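You operate a simulated robot arm through the tools that you are given. There is no shell and no other tool.

The job below is to be done with a simulated two-armed robot. You get a single attempt, and the scene is never put back.

## Task
Take the white pouch and leave it on the top of the charging bench. Take the green tin and put it on the shelf of the trough mixer. Put the 1 mm small sieve from the top of the packing table on top of the silver steel spout there and the 0.5 mm small sieve on top of the silver tin there. Take the blue gasket and leave it on the top of the small packs bench. Put one of the sealed tins from the top of the carton table on the white tray. Shut the left carton flap. Any order will do. Set down upright: green tin, sealed tin.
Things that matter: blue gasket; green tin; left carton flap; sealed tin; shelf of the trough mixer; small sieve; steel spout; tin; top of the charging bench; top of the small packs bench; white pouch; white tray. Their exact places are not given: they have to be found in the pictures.

Only the result counts: the job must be done as asked and must still hold three seconds after the hand-in. Knocking over, shifting, dropping, spilling or breaking anything else fails it.

## Robot
Two 7-joint arms with fingered hands on one trunk, on a base that drives. Base frame: it is fixed to the floor where the robot stands at the start and does not move with it; the origin is under the middle of the robot, x ahead of it, y to its left, z up. Lengths are in m, angles in degrees, forces in N, time in s.
The left shoulder is at the start at [0.03, 0.119, 1.119], the right one opposite. With the tool pointing down near the work surface each hand reaches from about 0.34 to 0.76 m from the robot's upright axis, wherever it stands, measured 20 degrees to its own side. Places, roughly: blue gasket (8x8x4 cm) [-2.4, -4.4, 0.8]; green tin [-0.75, -3.75, 0.75]; left carton flap [-1.8, -2.3, 1]; sealed tin [-1, -2.25, 0.75]; shelf of the trough mixer (18x50 cm) [2.4, -2.56, 0.56]; small sieve [-1.75, -4, 0.75]; steel spout [-2.25, -4.25, 0.75]; tin [-2, -4.25, 0.75]; top of the charging bench [3.6, -2.4, 0.8]; top of the small packs bench [-5.7, -3, 0.8]; white pouch [-0.75, -3.75, 0.75]; white tray (26x20x3 cm) [3.9, -2.3, 0.8]. Payload 3.8 kg a hand.
The tool frame of a hand sits at the grasp point between the pads (the TCP): z along the fingers, y along the line on which they close. The tips reach 0.025 m beyond it. The gripper opens to 0.088 m. The gripper's body begins 0.029 m behind the TCP. The gripper is a hand of 4 fingers: y runs from the thumb to the fingers, the wrist lies at [-0.013, -0.106, -0.174] in the tool frame, and closing takes about 1.5 s.
Orientation is that of the tool frame in the base frame, as [roll, pitch, yaw] about the fixed x, y, z axes, in that order (R = Rz(yaw) Ry(pitch) Rx(roll)). With the fingers straight down and the wrist toward the robot, the tool's x, y and z point along [0, 1, 0], [1, 0, 0] and [0, 0, -1] of the base frame.

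## Interface
- The arms move only by the tool nudge_tool. It takes "left_steps", "right_steps" or both (then of equal length, played together; a hand with none holds still); each is a list of rows, each an object of numbers (a shift or turn left out is 0, a gripper value left out holds the last): "dx", "dy", "dz": the shift along the base's x, y, z in m; "ax", "ay", "az": the turn, a rotation vector about the base's x, y, z in degrees. In form: [{"dx": .., "dy": .., "dz": .., "ax": .., "ay": .., "az": ..}, ...]. A call has 1 to 20 rows; each row shifts and turns the commanded pose from where the row before left it. "left_jaw" and "right_jaw" are, for a hand that has rows, the finger opening in m, from 0 to 0.088, set as the call begins (left out, the last holds). A row lasts 0.2 s, in which the tool goes at most 0.05 m and 8.6 degrees; a call with a longer step from one row to the next is refused whole, and so is a gripper value outside its range. Where a pose cannot be reached the arm comes as near as it can. A force on the tool above 40 N (or 10 N above the force at the start of the call, whichever is more), or a blocked arm, ends the call early, and 0.2 s more pass. Each finger travels about 0.153 m/s and halts on what it meets, pressing with about 33 N; the grip force reading is that of the motor and also rises with nothing between the fingers. The clock runs only during rows and for 0.2 s after the last one: add rows that do not move to give the fingers time. It gives the time, the measured TCP pose, the force on the tool (base axes), the opening and the grip force at its end, in the units of the frame above (readings bear some noise), with the torque about the TCP (base axes, N m) and any sound that the robot's microphone picked up.
- Cameras (640 x 400 px; columns grow to the right, rows downward): "scene" is now at [0.061, 0.0063, 1.6687]; the picture's right is [0.08, -1.00, 0.00], its down [-0.73, -0.06, -0.68] and it looks along [0.67, 0.06, -0.74] (base axes); focal length 270 px, centre (320, 200). "left" rides on the left gripper at [-0.064, -0.083, -0.098] in its tool frame; the picture's right is [-0.62, -0.37, 0.69], its down [0.71, -0.63, 0.30] and it looks along [0.32, 0.68, 0.65] (tool axes); focal length 265 px, centre (320, 200). "right" rides on the right gripper at [0.064, -0.083, -0.098] in its tool frame; the picture's right is [-0.62, 0.37, -0.69], its down [-0.71, -0.63, 0.30] and it looks along [-0.32, 0.68, 0.65] (tool axes); focal length 265 px, centre (320, 200).
- grab_frame(camera): a new picture of that camera. No time passes.
- move_column(by): slides the trunk up (or, below 0, down) by that many m; the arms and the scene camera ride with it, the base frame stays. It gives what a move gives, with no picture.
- drive_base(legs): drives the robot by 1 to 6 legs, each [ahead, left, turn to the left] in m, m and degrees, along the robot's own axes; the way and the turn of a leg run together, so that a leg with both is an arc; at most 1.5 m and 180 degrees a leg. The arms and the cameras ride along, it lands a little off, and it stops where it bumps. It gives what a move gives.
- preshape(shape, hand): the hand has 4 fingers and takes this shape, open, in about a second: jaw (thumb against the fingers, like two jaws); tri (thumb and two fingers); tip (a fingertip pinch); poke (one finger out to press); point (the index stretched); flat (the hand flat); cup (the hand cupped); fist (a fist). The gripper value then closes the fingers along that shape, each until it touches; the sizes above hold for jaw. It gives what a move gives, with no picture.
- turn_head(pan, tilt): turns the head with the scene camera to pan (to the left, within 120 degrees either way) and tilt (down, from -29 to 69), counted from straight ahead of the robot. It gives what a move gives.
- locate(camera, pixels): for up to 12 pixels [column, row] of the newest picture of that camera ("zoom" is the newest enlarged one), the place [x, y, z] in the base frame of the surface seen there, good to about 0.002 m. No time passes.
- close_up(camera, box): a new picture of the part [left, top, right, bottom] of that camera's present view, enlarged. No time passes.
- sign_off(): hands the job in; it is judged then, once.

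Open the grippers and draw the arms clear of the work before you hand the job in, unless the task says otherwise.

The tools are called after "Call:" as name(argument=value, ...) on one line, values as JSON. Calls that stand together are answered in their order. nudge_tool: Moves the arms, as the interface text tells. Its arguments: {"type":"object","properties":{"left_steps":{"type":"array","items":{"type":"object","properties":{"dx":{"type":"number"},"dy":{"type":"number"},"dz":{"type":"number"},"ax":{"type":"number"},"ay":{"type":"number"},"az":{"type":"number"}}}},"left_jaw":{"type":"number"},"right_steps":{"type":"array","items":{"type":"object","properties":{"dx":{"type":"number"},"dy":{"type":"number"},"dz":{"type":"number"},"ax":{"type":"number"},"ay":{"type":"number"},"az":{"type":"number"}}}},"right_jaw":{"type":"number"}},"required":[]} The other tools are called the same way: move_column (by) slides the trunk up or down; preshape (shape, hand) gives the hand a shape; drive_base (legs) drives the base; turn_head (pan, tilt) turns the head that bears the scene camera; grab_frame (camera) takes a picture; locate (camera, pixels) gives the place of the surface under pixels of a picture; close_up (camera, box) takes an enlarged picture of a part of a camera's view; sign_off () hands the job in.

At the start:

```text
t: 0.0
left_eef_pos: [0.5356, 0.2578, 1.0555]
left_ee_rot: [-180.0, 0.0, 90.0]
left_wrist_force: [0.0, 0.2, -0.6]
left_wrist_torque: [-0.02, 0.01, -0.02]
left_finger_gap: 0.0875
left_gripper_force: 0.0
left_shape: jaw
right_eef_pos: [0.478, -0.1686, 1.1303]
right_ee_rot: [180.0, 0.0, 89.9]
right_wrist_force: [-0.3, 0.7, 0.9]
right_wrist_torque: [0.01, -0.02, 0.02]
right_finger_gap: 0.0878
right_gripper_force: 0.1
right_shape: jaw
trunk travel left (down, up): [-0.275, 0.315]
robot x, y, heading: [0.0033, 0.0016, 0.1]
head pan, tilt: [4.8, 47.5]
```

scene: 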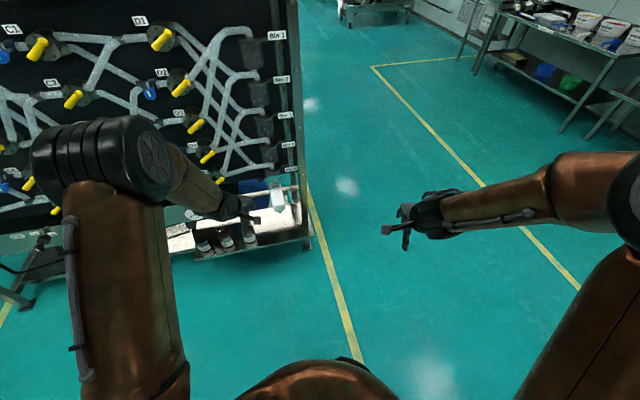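
right: 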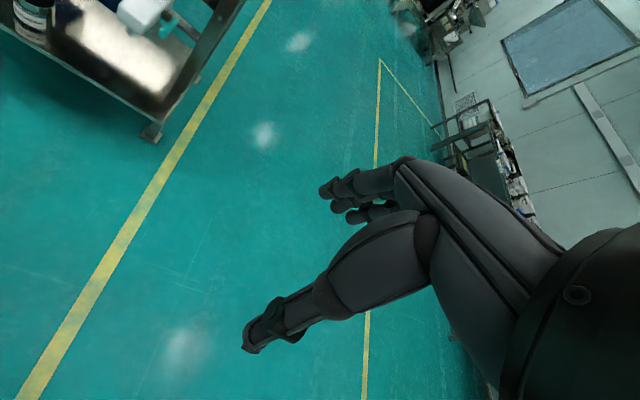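
left: 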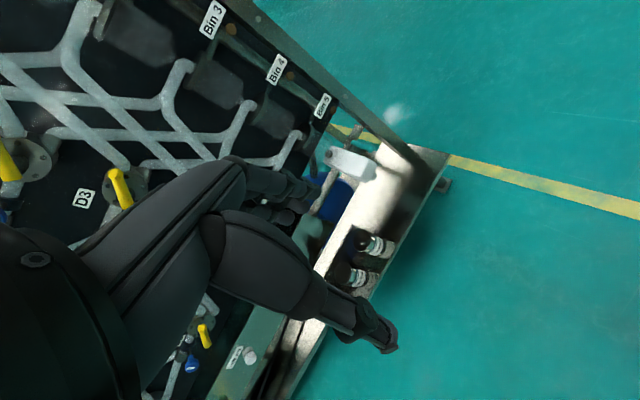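

The first pictures show a panel board to the left and benches off to the right. I turn the head to the right to look toward where the work is (negative y).

Call:
turn_head(pan=-90, tilt=15)

```text
t: 1.7
left_eef_pos: [0.536, 0.257, 1.0548]
left_ee_rot: [-180.0, 0.1, 89.9]
left_wrist_force: [-0.4, 0.9, 0.2]
left_wrist_torque: [0.02, -0.02, -0.04]
left_finger_gap: 0.0874
left_gripper_force: 0.1
left_shape: jaw
right_eef_pos: [0.4789, -0.1676, 1.1295]
right_ee_rot: [-180.0, -0.1, 89.9]
right_wrist_force: [-0.1, -0.3, 0.0]
right_wrist_torque: [0.0, -0.01, 0.0]
right_finger_gap: 0.0875
right_gripper_force: 0.2
right_shape: jaw
trunk travel left (down, up): [-0.275, 0.315]
robot x, y, heading: [0.0005, 0.0006, -0.1]
head pan, tilt: [-90.0, 15.0]
```

I take a picture in this direction.

Call:
grab_frame(camera="scene")

```text
taken
```

scene: 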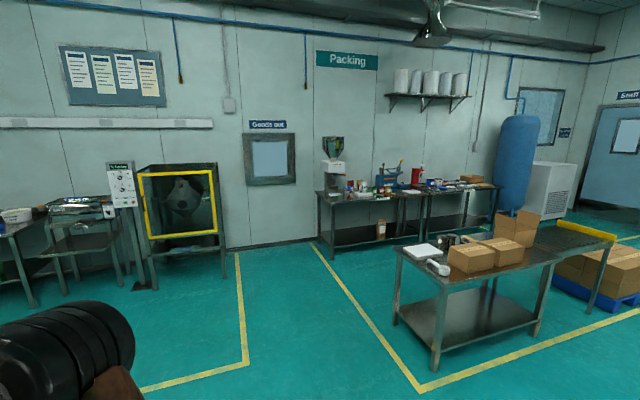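

The packing table is along the wall at (400,190) and the carton table in front at (480,260). I enlarge both and look at other directions.

Call:
close_up(camera="scene", box=[310, 130, 510, 255])

Call:
close_up(camera="scene", box=[390, 200, 630, 350])

Call:
close_up(camera="scene", box=[0, 150, 240, 300])

```text
3.20 times, centred on (410, 192) of scene
```

zoom: 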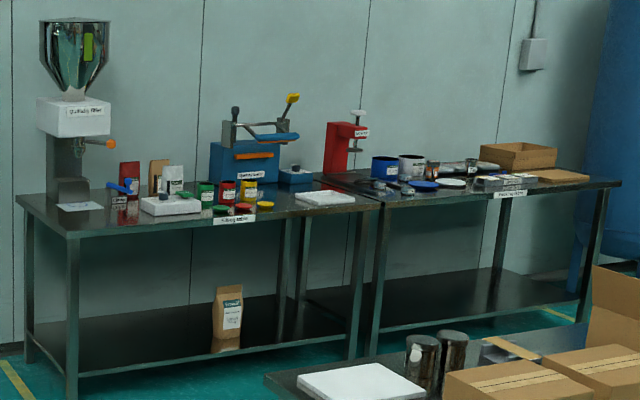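

```text
2.67 times, centred on (510, 275) of scene
```

zoom: 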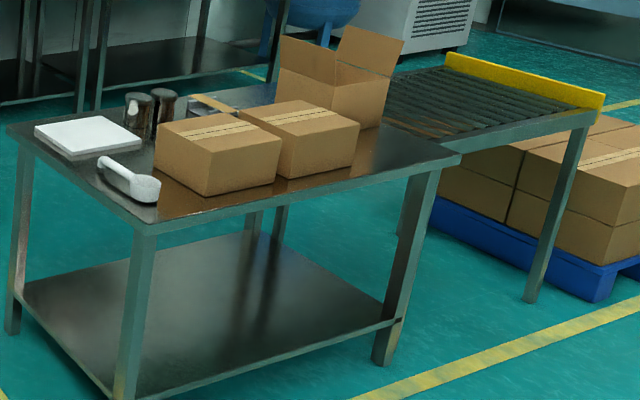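

```text
2.67 times, centred on (120, 225) of scene
```

zoom: 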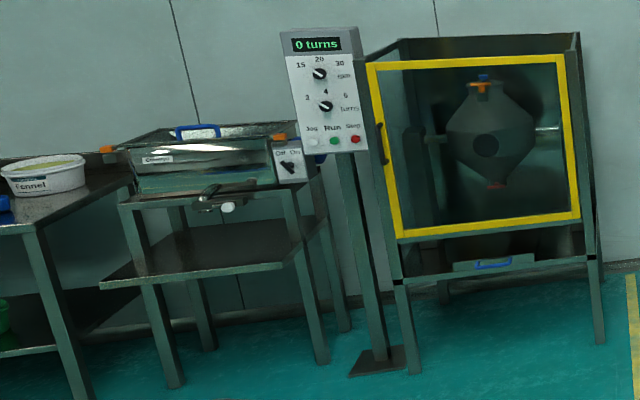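

The layout is clear; I look at the other directions for the charging bench (x≈3.6) and the small packs bench (x≈-5.7).

Call:
turn_head(pan=-40, tilt=10)

Call:
grab_frame(camera="scene")

Call:
close_up(camera="scene", box=[240, 120, 560, 320])

Call:
turn_head(pan=-120, tilt=10)

Call:
grab_frame(camera="scene")

Call:
close_up(camera="scene", box=[320, 100, 640, 300])

```text
t: 2.9
left_eef_pos: [0.5362, 0.257, 1.055]
left_ee_rot: [180.0, 0.0, 90.0]
left_wrist_force: [-0.2, -0.7, 0.4]
left_wrist_torque: [-0.02, 0.02, 0.04]
left_finger_gap: 0.0874
left_gripper_force: 0.1
left_shape: jaw
right_eef_pos: [0.4783, -0.1667, 1.1298]
right_ee_rot: [-179.9, 0.0, 90.0]
right_wrist_force: [-0.1, -0.4, 0.4]
right_wrist_torque: [0.04, 0.0, 0.0]
right_finger_gap: 0.0876
right_gripper_force: 0.0
right_shape: jaw
trunk travel left (down, up): [-0.275, 0.315]
robot x, y, heading: [0.0011, -0.0024, -0.0]
head pan, tilt: [-40.0, 10.0]
```

```text
taken
```

scene: 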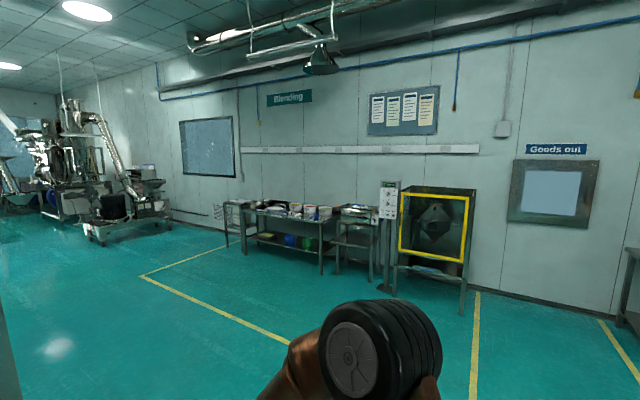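

```text
2.00 times, centred on (400, 220) of scene
```

zoom: 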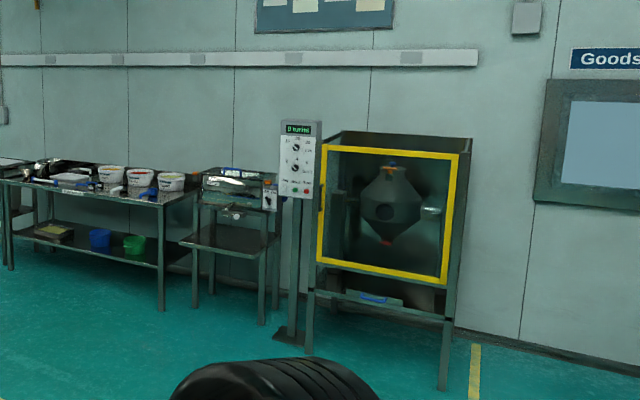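

```text
t: 4.4
left_eef_pos: [0.5362, 0.2575, 1.0546]
left_ee_rot: [-179.9, 0.0, 90.0]
left_wrist_force: [0.3, 0.3, 0.4]
left_wrist_torque: [0.02, 0.01, 0.02]
left_finger_gap: 0.0879
left_gripper_force: 0.0
left_shape: jaw
right_eef_pos: [0.4779, -0.1668, 1.1295]
right_ee_rot: [-180.0, 0.0, 90.1]
right_wrist_force: [-0.5, -0.6, -0.1]
right_wrist_torque: [-0.01, 0.02, 0.0]
right_finger_gap: 0.0873
right_gripper_force: 0.0
right_shape: jaw
trunk travel left (down, up): [-0.275, 0.315]
robot x, y, heading: [0.0038, 0.0011, 0.1]
head pan, tilt: [-120.0, 10.0]
```

```text
taken
```

scene: 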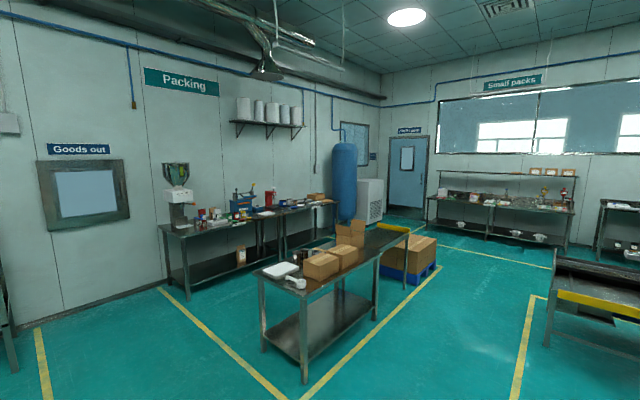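

```text
2.00 times, centred on (480, 200) of scene
```

zoom: 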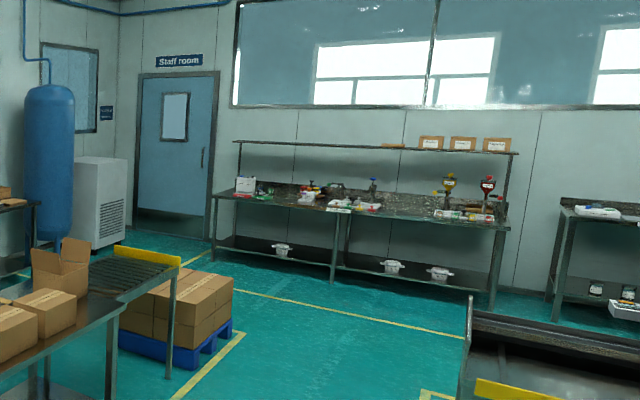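

I measure the furniture layout from this picture: carton table edges, packing tables, pallet, small packs bench.

Call:
locate(camera="scene", pixels=[[304, 298], [258, 272], [379, 251], [350, 226], [406, 234], [378, 226], [165, 228], [254, 217], [288, 213], [337, 203], [275, 268], [298, 281]])

Call:
locate(camera="zoom", pixels=[[212, 195], [345, 212], [505, 228], [340, 280], [495, 305], [215, 260], [555, 320], [470, 300], [230, 325], [120, 335], [350, 205], [400, 205]])

```text
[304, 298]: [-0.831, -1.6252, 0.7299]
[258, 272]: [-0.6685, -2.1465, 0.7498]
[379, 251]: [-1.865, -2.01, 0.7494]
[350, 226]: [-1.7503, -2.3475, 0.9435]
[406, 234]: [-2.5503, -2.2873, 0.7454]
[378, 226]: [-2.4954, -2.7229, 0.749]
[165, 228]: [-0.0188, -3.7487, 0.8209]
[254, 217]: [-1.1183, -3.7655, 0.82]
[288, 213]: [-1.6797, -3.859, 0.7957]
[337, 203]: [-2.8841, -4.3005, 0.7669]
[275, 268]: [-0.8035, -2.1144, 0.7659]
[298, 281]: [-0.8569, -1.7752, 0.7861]
```

```text
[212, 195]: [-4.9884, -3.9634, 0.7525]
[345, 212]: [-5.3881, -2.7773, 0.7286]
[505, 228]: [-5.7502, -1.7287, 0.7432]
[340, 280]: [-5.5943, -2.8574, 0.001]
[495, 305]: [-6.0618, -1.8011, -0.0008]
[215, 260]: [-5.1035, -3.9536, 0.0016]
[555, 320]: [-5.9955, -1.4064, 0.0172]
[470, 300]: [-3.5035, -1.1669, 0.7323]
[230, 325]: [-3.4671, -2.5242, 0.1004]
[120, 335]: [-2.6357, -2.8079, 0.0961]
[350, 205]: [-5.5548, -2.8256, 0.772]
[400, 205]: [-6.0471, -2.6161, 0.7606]
```

The room's furniture is turned about 20°. I drive into the aisle in front of the filling table: turn right 90° and go about 2.4 m ahead, staying clear of the carton table's corner at (-0.67,-2.15).

Call:
drive_base(legs=[[0, 0, -90], [1.2, 0.1, 0], [1.2, 0, 0]])

Call:
turn_head(pan=-25, tilt=30)

Call:
grab_frame(camera="scene")

```text
t: 20.1
left_eef_pos: [0.326, -2.9466, 1.0557]
left_ee_rot: [-180.0, 0.0, -1.0]
left_wrist_force: [0.1, 0.2, -0.2]
left_wrist_torque: [0.0, -0.01, 0.0]
left_finger_gap: 0.0877
left_gripper_force: 0.2
left_shape: jaw
right_eef_pos: [-0.0966, -2.883, 1.1295]
right_ee_rot: [-180.0, 0.0, -1.0]
right_wrist_force: [0.5, 0.1, 0.1]
right_wrist_torque: [-0.03, -0.01, 0.03]
right_finger_gap: 0.0876
right_gripper_force: 0.0
right_shape: jaw
trunk travel left (down, up): [-0.275, 0.315]
robot x, y, heading: [0.0799, -2.4044, -90.8]
head pan, tilt: [-120.0, 10.0]
```

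```text
t: 21.8
left_eef_pos: [0.3266, -2.9456, 1.0539]
left_ee_rot: [179.9, 0.0, -1.0]
left_wrist_force: [-0.2, -0.2, -1.2]
left_wrist_torque: [-0.03, 0.02, 0.01]
left_finger_gap: 0.0876
left_gripper_force: 0.0
left_shape: jaw
right_eef_pos: [-0.0973, -2.8827, 1.1302]
right_ee_rot: [-179.9, 0.1, -1.0]
right_wrist_force: [0.1, -0.4, -0.4]
right_wrist_torque: [-0.01, -0.01, 0.01]
right_finger_gap: 0.0877
right_gripper_force: 0.0
right_shape: jaw
trunk travel left (down, up): [-0.275, 0.315]
robot x, y, heading: [0.0789, -2.4072, -91.1]
head pan, tilt: [-25.0, 30.0]
```

```text
taken
```

scene: 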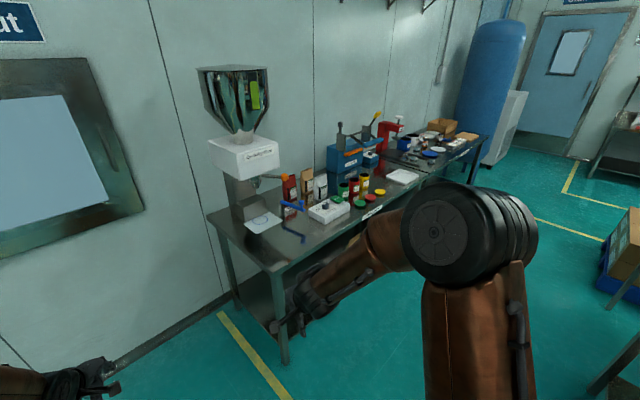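

The filling table lies ahead to the right. I enlarge its objects and measure the table's edges.

Call:
close_up(camera="scene", box=[220, 140, 420, 265])

Call:
locate(camera="zoom", pixels=[[210, 150], [260, 140], [326, 130], [355, 210], [385, 150], [430, 135], [465, 120], [436, 195], [410, 210], [185, 385], [5, 230], [570, 120]])

```text
3.20 times, centred on (320, 202) of scene
```

zoom: 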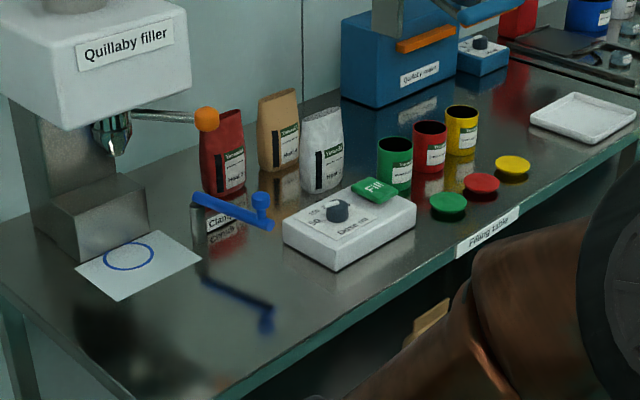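

```text
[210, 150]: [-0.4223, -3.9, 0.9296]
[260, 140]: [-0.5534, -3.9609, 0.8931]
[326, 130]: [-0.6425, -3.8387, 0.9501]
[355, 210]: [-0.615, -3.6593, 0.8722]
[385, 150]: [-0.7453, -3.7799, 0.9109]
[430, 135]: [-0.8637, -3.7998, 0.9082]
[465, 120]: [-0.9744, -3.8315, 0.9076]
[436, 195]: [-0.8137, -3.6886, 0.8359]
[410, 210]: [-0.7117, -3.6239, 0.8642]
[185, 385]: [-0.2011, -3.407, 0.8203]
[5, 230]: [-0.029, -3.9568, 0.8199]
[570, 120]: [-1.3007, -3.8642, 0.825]
```

The pouch stands at about (-0.645,-3.85), the green tin at (-0.77,-3.79) with rim at z≈0.91, table top at z=0.82. I turn to face the table (heading -70°) and slide right along the aisle, then look again.

Call:
drive_base(legs=[[0, 0, 21], [0.12, -1.2, 0]])

Call:
turn_head(pan=0, tilt=45)

Call:
grab_frame(camera="scene")

```text
t: 29.0
left_eef_pos: [-0.5889, -3.3471, 1.0543]
left_ee_rot: [180.0, 0.0, 20.0]
left_wrist_force: [0.1, -0.5, -0.4]
left_wrist_torque: [-0.02, -0.02, 0.03]
left_finger_gap: 0.0876
left_gripper_force: 0.2
left_shape: jaw
right_eef_pos: [-1.008, -3.4368, 1.1298]
right_ee_rot: [-179.9, 0.0, 19.9]
right_wrist_force: [0.2, -0.7, -0.2]
right_wrist_torque: [0.02, -0.02, -0.03]
right_finger_gap: 0.0877
right_gripper_force: 0.1
right_shape: jaw
trunk travel left (down, up): [-0.275, 0.315]
robot x, y, heading: [-1.0147, -2.9335, -70.0]
head pan, tilt: [-25.0, 30.0]
```

```text
t: 29.9
left_eef_pos: [-0.5881, -3.3458, 1.0543]
left_ee_rot: [-180.0, 0.0, 19.9]
left_wrist_force: [0.4, 1.1, -0.1]
left_wrist_torque: [0.0, -0.03, 0.01]
left_finger_gap: 0.0877
left_gripper_force: 0.1
left_shape: jaw
right_eef_pos: [-1.0081, -3.4369, 1.1306]
right_ee_rot: [-180.0, 0.0, 19.9]
right_wrist_force: [0.2, 0.0, 0.0]
right_wrist_torque: [-0.03, -0.04, -0.01]
right_finger_gap: 0.0877
right_gripper_force: 0.0
right_shape: jaw
trunk travel left (down, up): [-0.275, 0.315]
robot x, y, heading: [-1.0137, -2.9296, -70.0]
head pan, tilt: [0.0, 45.0]
```

```text
taken
```

scene: 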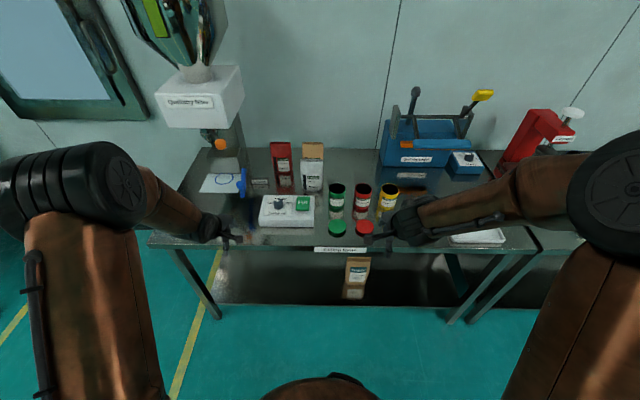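

Now the table is right ahead. I enlarge the region of pouch and tin and measure.

Call:
close_up(camera="scene", box=[240, 130, 432, 250])

```text
3.33 times, centred on (336, 190) of scene
```

zoom: 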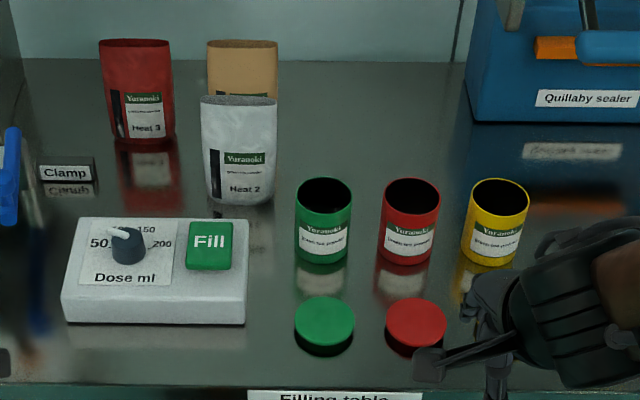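

I measure the pouch and tin extents from the zoom: pouch top corners (202,100)/(277,102), base (240,200); tin rim (296,192)/(351,192), front (322,240).

Call:
locate(camera="zoom", pixels=[[204, 110], [276, 110], [240, 125], [208, 195], [270, 195], [240, 202], [240, 82], [298, 200], [350, 200], [323, 212], [323, 258], [385, 200]])

Call:
locate(camera="zoom", pixels=[[240, 98], [240, 48], [215, 60], [270, 60], [324, 320], [296, 325], [324, 180], [150, 280], [250, 380], [100, 390], [560, 380], [240, 225]])

```text
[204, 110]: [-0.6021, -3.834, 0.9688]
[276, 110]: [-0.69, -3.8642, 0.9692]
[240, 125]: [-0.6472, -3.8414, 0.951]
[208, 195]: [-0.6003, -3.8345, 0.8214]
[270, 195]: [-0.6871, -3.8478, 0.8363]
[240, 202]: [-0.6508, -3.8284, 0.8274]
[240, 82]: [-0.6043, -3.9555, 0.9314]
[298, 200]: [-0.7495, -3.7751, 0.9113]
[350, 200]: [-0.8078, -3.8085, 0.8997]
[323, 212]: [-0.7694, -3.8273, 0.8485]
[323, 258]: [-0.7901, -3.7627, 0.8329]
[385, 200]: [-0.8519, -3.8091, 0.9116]
```

```text
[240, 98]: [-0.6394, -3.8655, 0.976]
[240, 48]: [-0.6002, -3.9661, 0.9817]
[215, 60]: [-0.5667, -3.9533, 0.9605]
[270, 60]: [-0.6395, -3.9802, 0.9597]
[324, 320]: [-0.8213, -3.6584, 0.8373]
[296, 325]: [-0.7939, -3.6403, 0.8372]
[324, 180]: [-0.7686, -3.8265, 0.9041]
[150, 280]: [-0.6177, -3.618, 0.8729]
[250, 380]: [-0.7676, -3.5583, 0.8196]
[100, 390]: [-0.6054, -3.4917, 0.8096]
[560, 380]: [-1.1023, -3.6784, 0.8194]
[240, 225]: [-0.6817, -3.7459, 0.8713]
```

Pouch centre comes out near (-0.64,-3.86), z top 0.98; tin centre near (-0.78,-3.796), rim 0.911. I check the filler's protruding parts (knob (220,144), nozzle, blue clamp (242,178)) before moving the arms close.

Call:
locate(camera="scene", pixels=[[220, 144], [242, 178], [205, 132], [240, 120], [165, 115], [239, 192], [220, 235], [243, 240], [415, 240], [378, 262], [200, 100], [232, 62]])

```text
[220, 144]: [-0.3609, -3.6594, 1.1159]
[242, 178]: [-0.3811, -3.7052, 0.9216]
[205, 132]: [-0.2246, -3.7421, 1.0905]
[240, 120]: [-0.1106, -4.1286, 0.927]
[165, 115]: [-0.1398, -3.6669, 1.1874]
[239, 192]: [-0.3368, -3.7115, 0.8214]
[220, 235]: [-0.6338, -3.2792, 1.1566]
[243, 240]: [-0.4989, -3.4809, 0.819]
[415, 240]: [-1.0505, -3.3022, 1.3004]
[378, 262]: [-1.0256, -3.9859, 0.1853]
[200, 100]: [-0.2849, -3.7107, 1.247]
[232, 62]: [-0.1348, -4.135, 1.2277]
```

The filler's knob is at (-0.36,-3.66,1.12), close to the left hand's path. I shift the left hand 0.12 m to the right and up a little before driving in.

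Call:
nudge_tool(left_steps=[{"dx": -0.038, "dy": -0.014, "dz": 0.025}, {"dx": -0.038, "dy": -0.014, "dz": 0.025}, {"dx": -0.038, "dy": -0.014, "dz": 0.025}])

Call:
drive_base(legs=[[0.15, -0.045, 0], [0.14, 0, 0]])

Call:
grab_frame(camera="scene")

```text
t: 30.7
left_eef_pos: [-0.7069, -3.3876, 1.1308]
left_ee_rot: [179.9, 0.0, 20.0]
left_wrist_force: [-1.1, -0.5, 0.5]
left_wrist_torque: [-0.02, -0.02, 0.02]
left_finger_gap: 0.0874
left_gripper_force: 0.1
left_shape: jaw
right_eef_pos: [-1.0098, -3.4367, 1.1305]
right_ee_rot: [-180.0, -0.1, 19.9]
right_wrist_force: [0.0, 0.7, -0.8]
right_wrist_torque: [0.01, -0.02, -0.02]
right_finger_gap: 0.0876
right_gripper_force: 0.0
right_shape: jaw
trunk travel left (down, up): [-0.275, 0.315]
robot x, y, heading: [-1.0134, -2.9346, -70.0]
head pan, tilt: [0.0, 45.0]
```

```text
t: 33.0
left_eef_pos: [-0.6495, -3.6789, 1.1293]
left_ee_rot: [179.9, 0.0, 19.7]
left_wrist_force: [-0.5, 0.6, 0.6]
left_wrist_torque: [-0.03, -0.01, 0.03]
left_finger_gap: 0.0877
left_gripper_force: 0.1
left_shape: jaw
right_eef_pos: [-0.954, -3.7262, 1.1289]
right_ee_rot: [-179.9, 0.0, 19.7]
right_wrist_force: [-0.3, 0.7, -0.2]
right_wrist_torque: [0.01, -0.01, 0.01]
right_finger_gap: 0.0876
right_gripper_force: 0.1
right_shape: jaw
trunk travel left (down, up): [-0.275, 0.315]
robot x, y, heading: [-0.9587, -3.2197, -70.4]
head pan, tilt: [0.0, 45.0]
```

```text
taken
```

scene: 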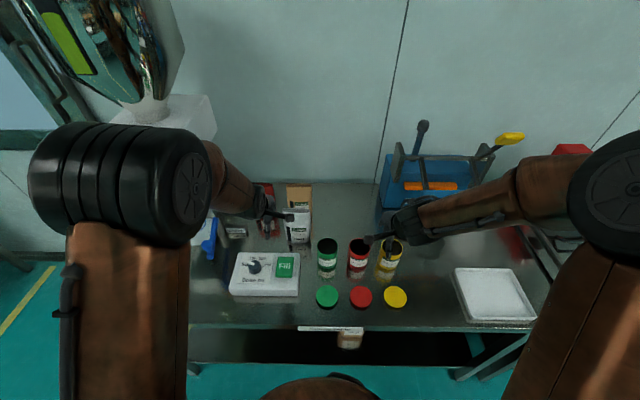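

Robot is in place. I re-measure pouch and tin from the closer view and take the left hand's picture.

Call:
close_up(camera="scene", box=[220, 170, 420, 295])

Call:
grab_frame(camera="left")

Call:
grab_frame(camera="right")

```text
3.20 times, centred on (320, 232) of scene
```

zoom: 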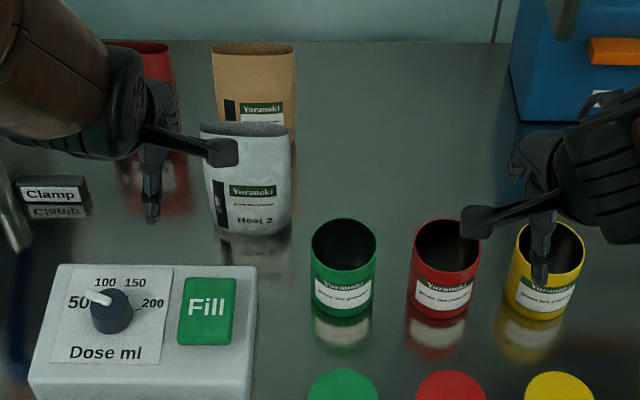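

```text
taken
```

left: 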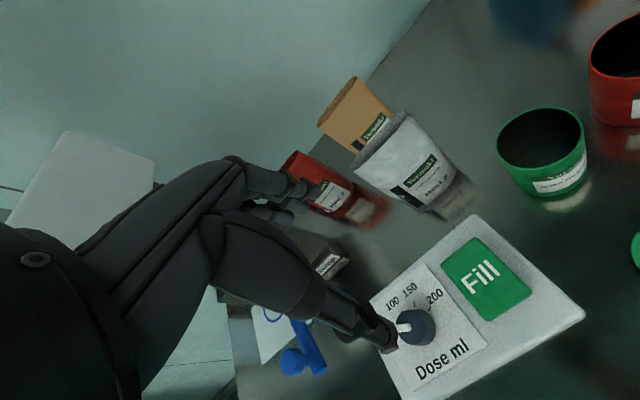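

```text
taken
```

right: 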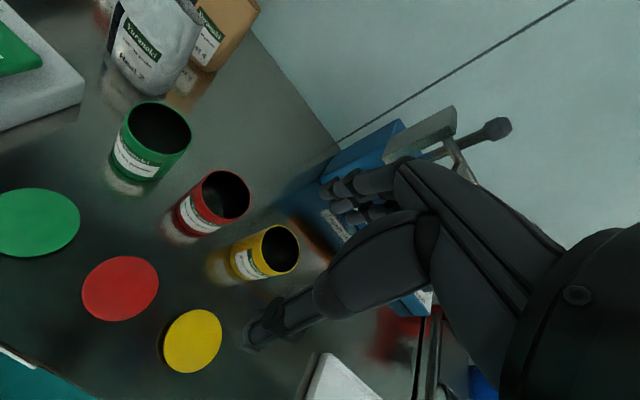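

Both hand cameras see the targets well. I measure pouch top rim, faces and tin rim with the hand cameras.

Call:
locate(camera="left", pixels=[[360, 168], [408, 122], [382, 140], [375, 137], [400, 165], [430, 210], [455, 185], [365, 105], [350, 95], [395, 195], [350, 140], [395, 108]])

Call:
locate(camera="right", pixels=[[126, 128], [189, 132], [160, 105], [150, 150], [185, 115], [150, 178], [113, 155], [205, 10], [125, 15], [172, 195], [130, 65], [180, 90]])

```text
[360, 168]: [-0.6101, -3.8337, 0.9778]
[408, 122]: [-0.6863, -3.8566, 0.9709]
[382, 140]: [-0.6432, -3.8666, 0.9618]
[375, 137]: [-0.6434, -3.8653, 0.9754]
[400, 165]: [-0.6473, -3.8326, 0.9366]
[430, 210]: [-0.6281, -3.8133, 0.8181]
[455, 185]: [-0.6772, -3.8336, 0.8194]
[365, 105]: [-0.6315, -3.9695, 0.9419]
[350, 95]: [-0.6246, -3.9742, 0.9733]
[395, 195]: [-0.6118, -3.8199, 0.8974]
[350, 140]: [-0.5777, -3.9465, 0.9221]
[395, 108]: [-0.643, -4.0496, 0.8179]
```

```text
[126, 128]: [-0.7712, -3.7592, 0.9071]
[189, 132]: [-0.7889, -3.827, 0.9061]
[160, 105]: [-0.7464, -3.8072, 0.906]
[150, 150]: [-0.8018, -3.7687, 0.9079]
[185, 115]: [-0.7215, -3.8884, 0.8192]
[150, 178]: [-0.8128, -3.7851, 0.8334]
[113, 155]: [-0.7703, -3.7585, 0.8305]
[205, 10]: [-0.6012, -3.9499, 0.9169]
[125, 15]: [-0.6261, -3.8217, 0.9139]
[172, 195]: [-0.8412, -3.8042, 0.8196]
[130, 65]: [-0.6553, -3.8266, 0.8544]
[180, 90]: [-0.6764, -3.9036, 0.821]
```

Pouch centre ≈ (-0.644,-3.855), thickness about 4 cm along the table normal; tin centre ≈ (-0.778,-3.791), diameter 0.07. I move the left hand above the pouch at height 1.06 and check.

Call:
nudge_tool(left_steps=[{"dx": 0.001, "dy": -0.044}, {"dx": 0.001, "dy": -0.044}, {"dx": 0.001, "dy": -0.044}, {"dx": 0.002, "dy": -0.044}, {"dz": -0.035}, {"dz": -0.035}], left_jaw=0.088)

Call:
grab_frame(camera="left")

Call:
close_up(camera="scene", box=[220, 170, 420, 295])

```text
t: 34.4
left_eef_pos: [-0.6441, -3.8551, 1.0589]
left_ee_rot: [-179.9, -0.1, 19.7]
left_wrist_force: [0.2, 0.4, 0.3]
left_wrist_torque: [0.0, 0.01, -0.04]
left_finger_gap: 0.0878
left_gripper_force: 0.0
left_shape: jaw
right_eef_pos: [-0.9519, -3.7272, 1.1302]
right_ee_rot: [-179.9, -0.1, 19.7]
right_wrist_force: [-0.3, 0.6, 0.1]
right_wrist_torque: [0.01, -0.01, 0.0]
right_finger_gap: 0.0876
right_gripper_force: 0.0
right_shape: jaw
trunk travel left (down, up): [-0.275, 0.315]
robot x, y, heading: [-0.9571, -3.2215, -70.5]
head pan, tilt: [0.0, 45.0]
```

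```text
taken
```

left: 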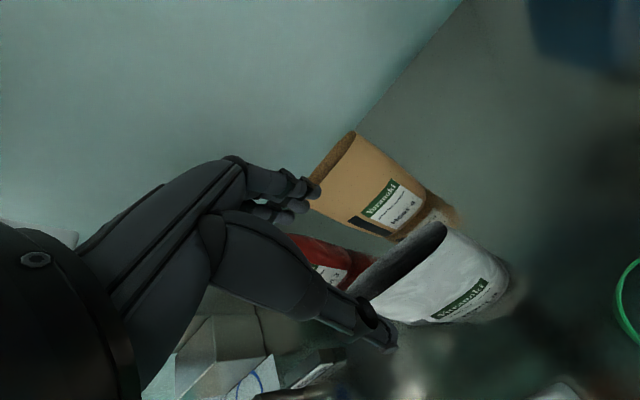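

```text
3.20 times, centred on (320, 232) of scene
```

zoom: 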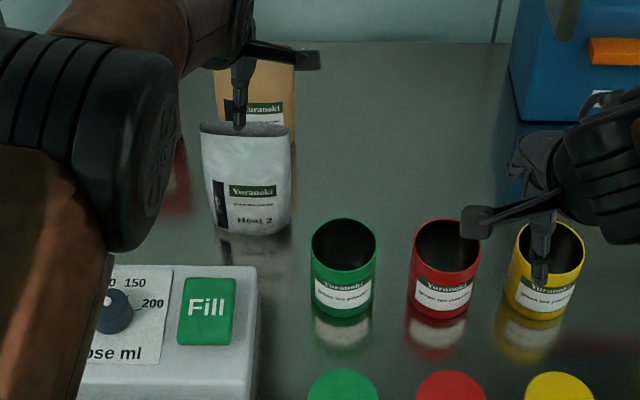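

The thumb hangs in front of the pouch and the fingers behind it, clear of the brown pouch. I lower to z≈0.957.

Call:
nudge_tool(left_steps=[{"dz": -0.034}, {"dz": -0.034}, {"dz": -0.033}, {}])

Call:
grab_frame(camera="left")

Call:
close_up(camera="scene", box=[220, 170, 420, 295])

```text
t: 35.4
left_eef_pos: [-0.6457, -3.854, 0.9563]
left_ee_rot: [180.0, 0.0, 19.6]
left_wrist_force: [-0.5, 0.0, -0.3]
left_wrist_torque: [-0.02, 0.04, 0.01]
left_finger_gap: 0.088
left_gripper_force: 0.1
left_shape: jaw
right_eef_pos: [-0.9534, -3.7271, 1.1304]
right_ee_rot: [-180.0, 0.0, 19.6]
right_wrist_force: [0.3, -0.8, 0.1]
right_wrist_torque: [-0.01, 0.03, -0.01]
right_finger_gap: 0.0877
right_gripper_force: 0.0
right_shape: jaw
trunk travel left (down, up): [-0.275, 0.315]
robot x, y, heading: [-0.956, -3.2211, -70.2]
head pan, tilt: [0.0, 45.0]
```

```text
taken
```

left: 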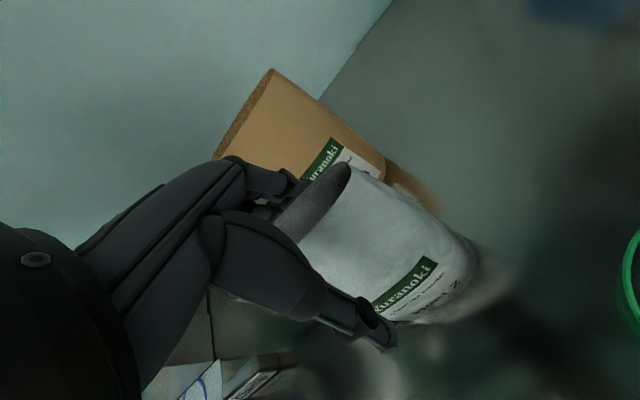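

```text
3.20 times, centred on (320, 232) of scene
```

zoom: 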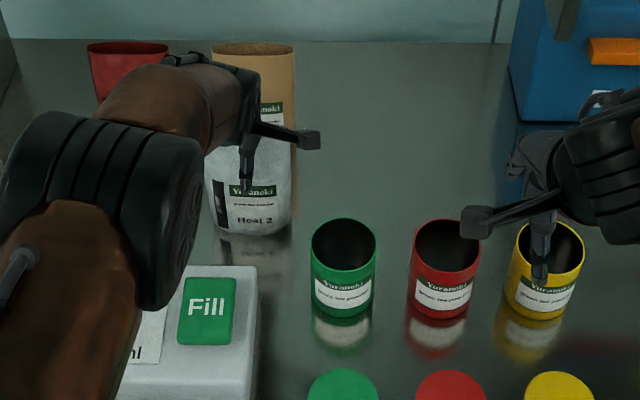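

The pouch top lies between thumb (front, (375,335)) and fingers (behind, (285,190)). I close on it with waiting rows.

Call:
nudge_tool(left_steps=[{}, {}, {}, {}, {}, {}, {}, {}, {}], left_jaw=0.0)

Call:
grab_frame(camera="left")

```text
t: 37.4
left_eef_pos: [-0.6469, -3.8546, 0.9592]
left_ee_rot: [179.9, 0.0, 19.7]
left_wrist_force: [0.5, -1.5, 9.1]
left_wrist_torque: [-0.07, -0.07, -0.05]
left_finger_gap: 0.0213
left_gripper_force: 32.7
left_shape: jaw
right_eef_pos: [-0.9543, -3.7266, 1.1301]
right_ee_rot: [180.0, 0.0, 19.7]
right_wrist_force: [0.1, 0.2, 0.5]
right_wrist_torque: [0.0, 0.0, 0.01]
right_finger_gap: 0.0875
right_gripper_force: 0.0
right_shape: jaw
trunk travel left (down, up): [-0.275, 0.315]
robot x, y, heading: [-0.9571, -3.2206, -70.2]
head pan, tilt: [0.0, 45.0]
```

```text
taken
```

left: 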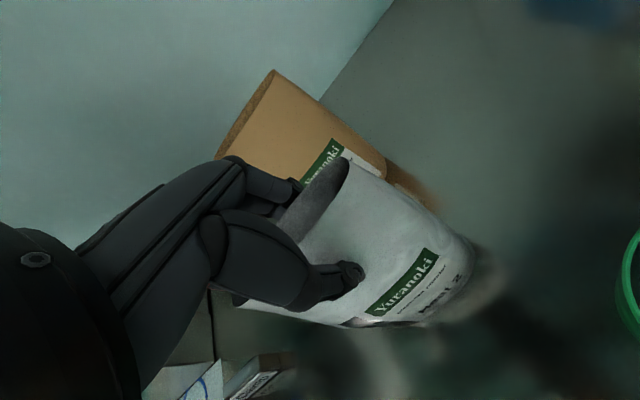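

Gripped at 21 mm gap with 33 N. I lift slowly and check.

Call:
nudge_tool(left_steps=[{"dz": 0.015}, {"dz": 0.02}, {"dz": 0.03}, {"dz": 0.03}])

Call:
grab_frame(camera="left")

Call:
grab_frame(camera="scene")

```text
t: 38.4
left_eef_pos: [-0.6451, -3.8545, 1.0538]
left_ee_rot: [-179.8, 0.0, 19.8]
left_wrist_force: [-0.5, 0.4, -0.3]
left_wrist_torque: [0.01, -0.03, 0.01]
left_finger_gap: 0.0169
left_gripper_force: 33.4
left_shape: jaw
right_eef_pos: [-0.9538, -3.7267, 1.1301]
right_ee_rot: [-180.0, 0.0, 19.7]
right_wrist_force: [0.0, -0.4, 0.3]
right_wrist_torque: [-0.01, -0.01, -0.01]
right_finger_gap: 0.0877
right_gripper_force: 0.1
right_shape: jaw
trunk travel left (down, up): [-0.275, 0.315]
robot x, y, heading: [-0.9596, -3.2198, -70.2]
head pan, tilt: [0.0, 45.0]
```

```text
taken
```

left: 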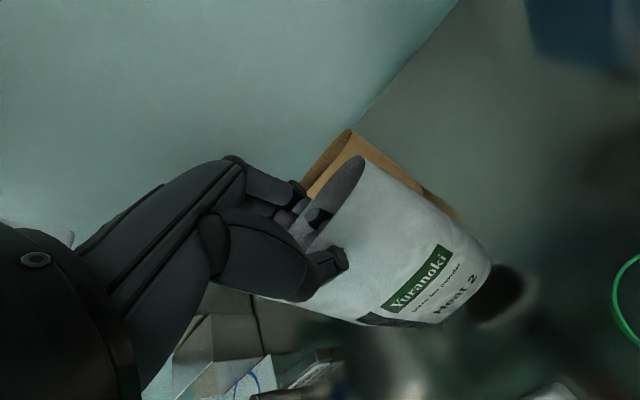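

```text
taken
```

scene: 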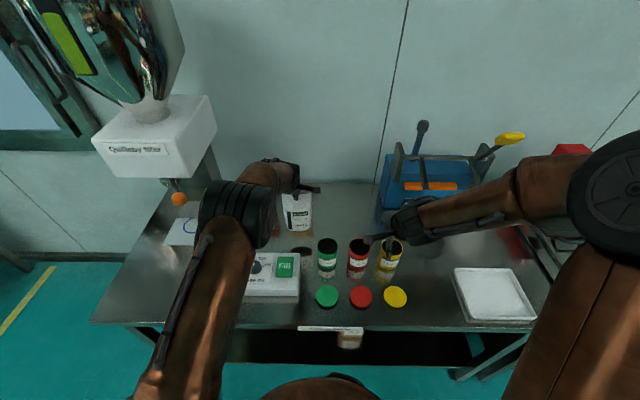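

The pouch came up with the hand. I raise it further, draw it back toward the robot and check for slip.

Call:
nudge_tool(left_steps=[{"dz": 0.04}, {"dz": 0.04}, {"dz": 0.03, "dx": 0.017, "dy": 0.03}, {"dx": 0.01, "dy": 0.04}, {"dx": 0.01, "dy": 0.04}, {"dx": 0.01, "dy": 0.04}])

Call:
grab_frame(camera="left")

Call:
grab_frame(camera="scene")

```text
t: 39.8
left_eef_pos: [-0.5979, -3.7037, 1.1643]
left_ee_rot: [179.9, 0.1, 19.7]
left_wrist_force: [0.6, -0.4, -1.1]
left_wrist_torque: [0.03, -0.03, -0.02]
left_finger_gap: 0.0167
left_gripper_force: 33.3
left_shape: jaw
right_eef_pos: [-0.9534, -3.7272, 1.1304]
right_ee_rot: [-179.9, 0.0, 19.7]
right_wrist_force: [-0.1, -0.4, -0.3]
right_wrist_torque: [-0.01, 0.04, 0.0]
right_finger_gap: 0.0877
right_gripper_force: 0.0
right_shape: jaw
trunk travel left (down, up): [-0.275, 0.315]
robot x, y, heading: [-0.9584, -3.2219, -70.1]
head pan, tilt: [0.0, 45.0]
```

```text
taken
```

left: 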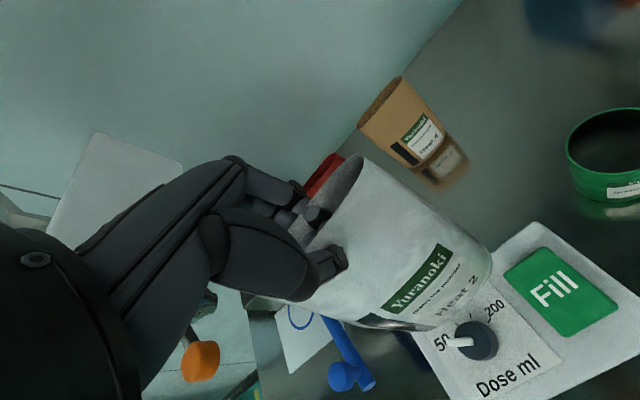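

```text
taken
```

scene: 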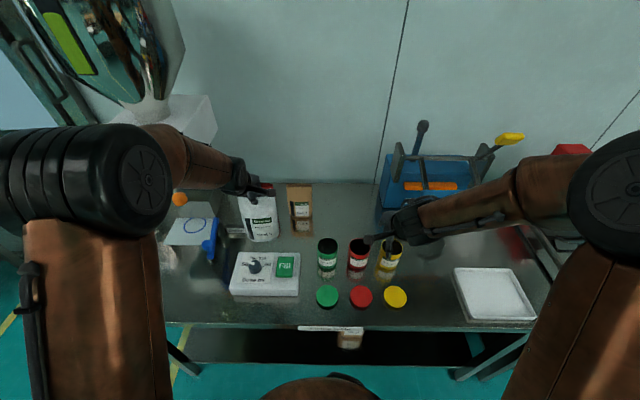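

The pouch is held firmly. Now the right hand goes over the green tin: shift (+0.175,-0.064) then lower to about z=1.0.

Call:
nudge_tool(right_steps=[{"dx": 0.044, "dy": -0.016}, {"dx": 0.044, "dy": -0.016}, {"dx": 0.044, "dy": -0.016}, {"dx": 0.043, "dy": -0.016}, {"dz": -0.04}, {"dz": -0.04}, {"dz": -0.03}], right_jaw=0.088)

Call:
grab_frame(camera="right")

Call:
close_up(camera="scene", box=[220, 170, 420, 295])

```text
t: 41.4
left_eef_pos: [-0.5986, -3.706, 1.164]
left_ee_rot: [180.0, 0.0, 19.6]
left_wrist_force: [0.1, -0.4, -1.1]
left_wrist_torque: [-0.02, -0.03, 0.01]
left_finger_gap: 0.0166
left_gripper_force: 32.9
left_shape: jaw
right_eef_pos: [-0.7772, -3.7915, 1.0185]
right_ee_rot: [-179.9, 0.0, 19.8]
right_wrist_force: [0.6, -0.2, -0.7]
right_wrist_torque: [-0.01, 0.0, 0.0]
right_finger_gap: 0.0877
right_gripper_force: 0.1
right_shape: jaw
trunk travel left (down, up): [-0.275, 0.315]
robot x, y, heading: [-0.9573, -3.2208, -70.2]
head pan, tilt: [0.0, 45.0]
```

```text
taken
```

right: 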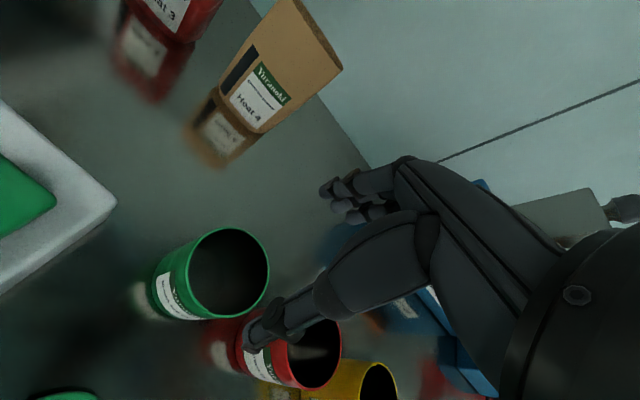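

```text
3.20 times, centred on (320, 232) of scene
```

zoom: 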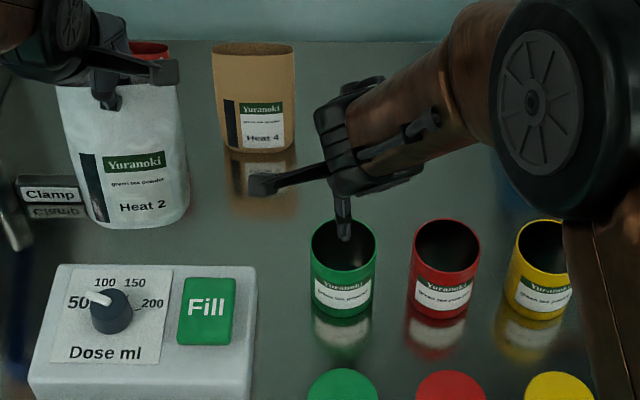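

The right hand is over the tin. I verify the rim location once more from the right camera before lowering.

Call:
locate(camera="right", pixels=[[231, 230], [268, 268], [222, 317], [189, 270], [255, 240], [200, 242], [250, 305]])

```text
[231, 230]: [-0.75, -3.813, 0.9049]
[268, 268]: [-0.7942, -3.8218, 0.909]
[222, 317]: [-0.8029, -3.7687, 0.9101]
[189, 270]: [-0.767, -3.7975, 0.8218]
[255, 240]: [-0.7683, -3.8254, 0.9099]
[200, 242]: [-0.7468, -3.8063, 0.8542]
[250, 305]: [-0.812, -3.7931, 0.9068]
```

The rim fit confirms centre (-0.778,-3.791), radius 0.035. I lower to z≈0.888.

Call:
nudge_tool(right_steps=[{"dz": -0.035}, {"dz": -0.035}, {"dz": -0.03}, {"dz": -0.03}, {}])

Call:
grab_frame(camera="right")

Call:
close_up(camera="scene", box=[220, 170, 420, 295])

```text
t: 42.6
left_eef_pos: [-0.5984, -3.7045, 1.1641]
left_ee_rot: [-180.0, 0.0, 19.7]
left_wrist_force: [0.9, -0.5, -0.7]
left_wrist_torque: [0.0, -0.05, 0.05]
left_finger_gap: 0.0165
left_gripper_force: 32.6
left_shape: jaw
right_eef_pos: [-0.7765, -3.7912, 0.8926]
right_ee_rot: [179.8, 0.0, 19.9]
right_wrist_force: [1.8, -0.9, 13.0]
right_wrist_torque: [-0.01, -0.02, -0.01]
right_finger_gap: 0.088
right_gripper_force: 0.0
right_shape: jaw
trunk travel left (down, up): [-0.275, 0.315]
robot x, y, heading: [-0.9617, -3.2227, -70.3]
head pan, tilt: [0.0, 45.0]
```

```text
taken
```

right: 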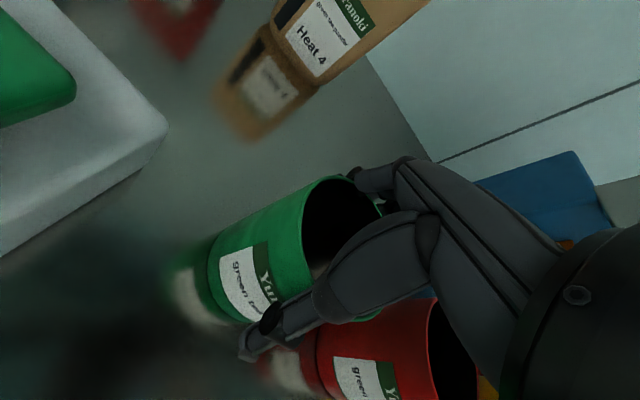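

```text
3.20 times, centred on (320, 232) of scene
```

zoom: 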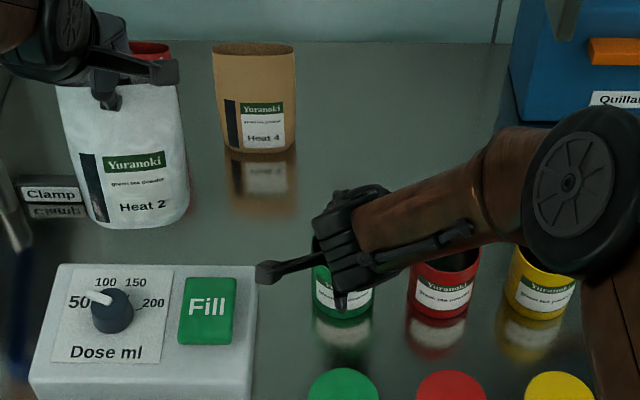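

A 13 N upward force shows the palm resting on the rim. I raise 12 mm to relieve it, then close.

Call:
nudge_tool(right_steps=[{"dz": 0.012}, {}])

Call:
nudge_tool(right_steps=[{}, {}, {}, {}, {}, {}, {}, {}], right_jaw=0.0)

Call:
grab_frame(camera="right")

```text
t: 43.2
left_eef_pos: [-0.5978, -3.7049, 1.1642]
left_ee_rot: [-180.0, 0.0, 19.7]
left_wrist_force: [0.5, 0.4, -0.4]
left_wrist_torque: [0.0, 0.0, 0.01]
left_finger_gap: 0.0165
left_gripper_force: 32.9
left_shape: jaw
right_eef_pos: [-0.7772, -3.7906, 0.9014]
right_ee_rot: [-179.9, 0.1, 19.7]
right_wrist_force: [0.5, -0.4, -1.0]
right_wrist_torque: [-0.01, -0.01, -0.02]
right_finger_gap: 0.0877
right_gripper_force: 0.1
right_shape: jaw
trunk travel left (down, up): [-0.275, 0.315]
robot x, y, heading: [-0.9622, -3.2228, -70.3]
head pan, tilt: [0.0, 45.0]
```

```text
t: 45.0
left_eef_pos: [-0.5984, -3.7046, 1.1624]
left_ee_rot: [-179.9, 0.0, 19.6]
left_wrist_force: [-0.4, -0.9, -0.7]
left_wrist_torque: [0.01, -0.01, 0.02]
left_finger_gap: 0.0166
left_gripper_force: 32.6
left_shape: jaw
right_eef_pos: [-0.7779, -3.7907, 0.9033]
right_ee_rot: [-180.0, 0.0, 19.7]
right_wrist_force: [0.3, -0.4, 0.0]
right_wrist_torque: [0.02, 0.01, 0.03]
right_finger_gap: 0.0666
right_gripper_force: 33.4
right_shape: jaw
trunk travel left (down, up): [-0.275, 0.315]
robot x, y, heading: [-0.9581, -3.2185, -70.3]
head pan, tilt: [0.0, 45.0]
```

```text
taken
```

right: 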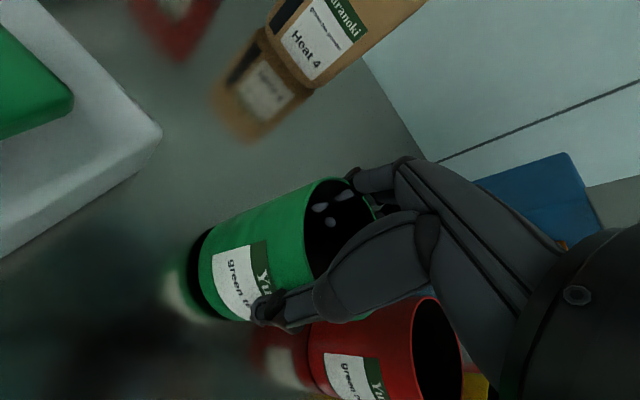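

The tin is gripped (gap 67 mm, 33 N). I lift it straight up and look.

Call:
nudge_tool(right_steps=[{"dz": 0.02}, {"dz": 0.03}, {"dz": 0.04}, {"dz": 0.04}])

Call:
grab_frame(camera="right")

Call:
grab_frame(camera="scene")

```text
t: 46.0
left_eef_pos: [-0.5983, -3.7041, 1.1642]
left_ee_rot: [180.0, 0.0, 19.7]
left_wrist_force: [0.1, -0.2, -1.1]
left_wrist_torque: [0.01, 0.0, 0.0]
left_finger_gap: 0.0162
left_gripper_force: 33.3
left_shape: jaw
right_eef_pos: [-0.7767, -3.7887, 1.0317]
right_ee_rot: [-180.0, 0.0, 19.8]
right_wrist_force: [0.3, 1.1, -1.3]
right_wrist_torque: [0.02, 0.02, 0.01]
right_finger_gap: 0.0667
right_gripper_force: 33.1
right_shape: jaw
trunk travel left (down, up): [-0.275, 0.315]
robot x, y, heading: [-0.96, -3.2197, -70.4]
head pan, tilt: [0.0, 45.0]
```

```text
taken
```

right: 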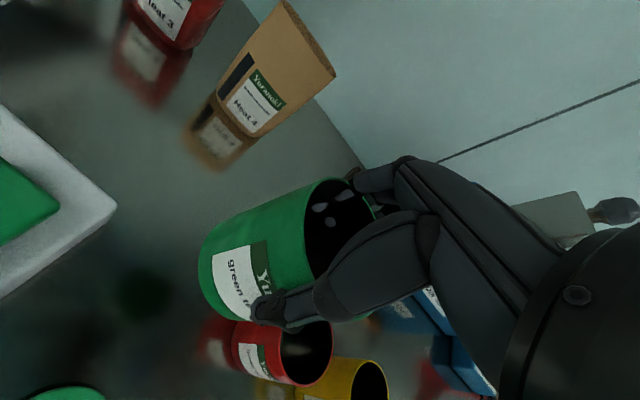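

```text
taken
```

scene: 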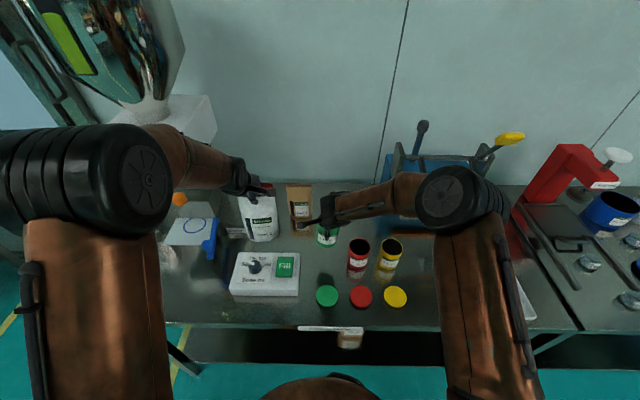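

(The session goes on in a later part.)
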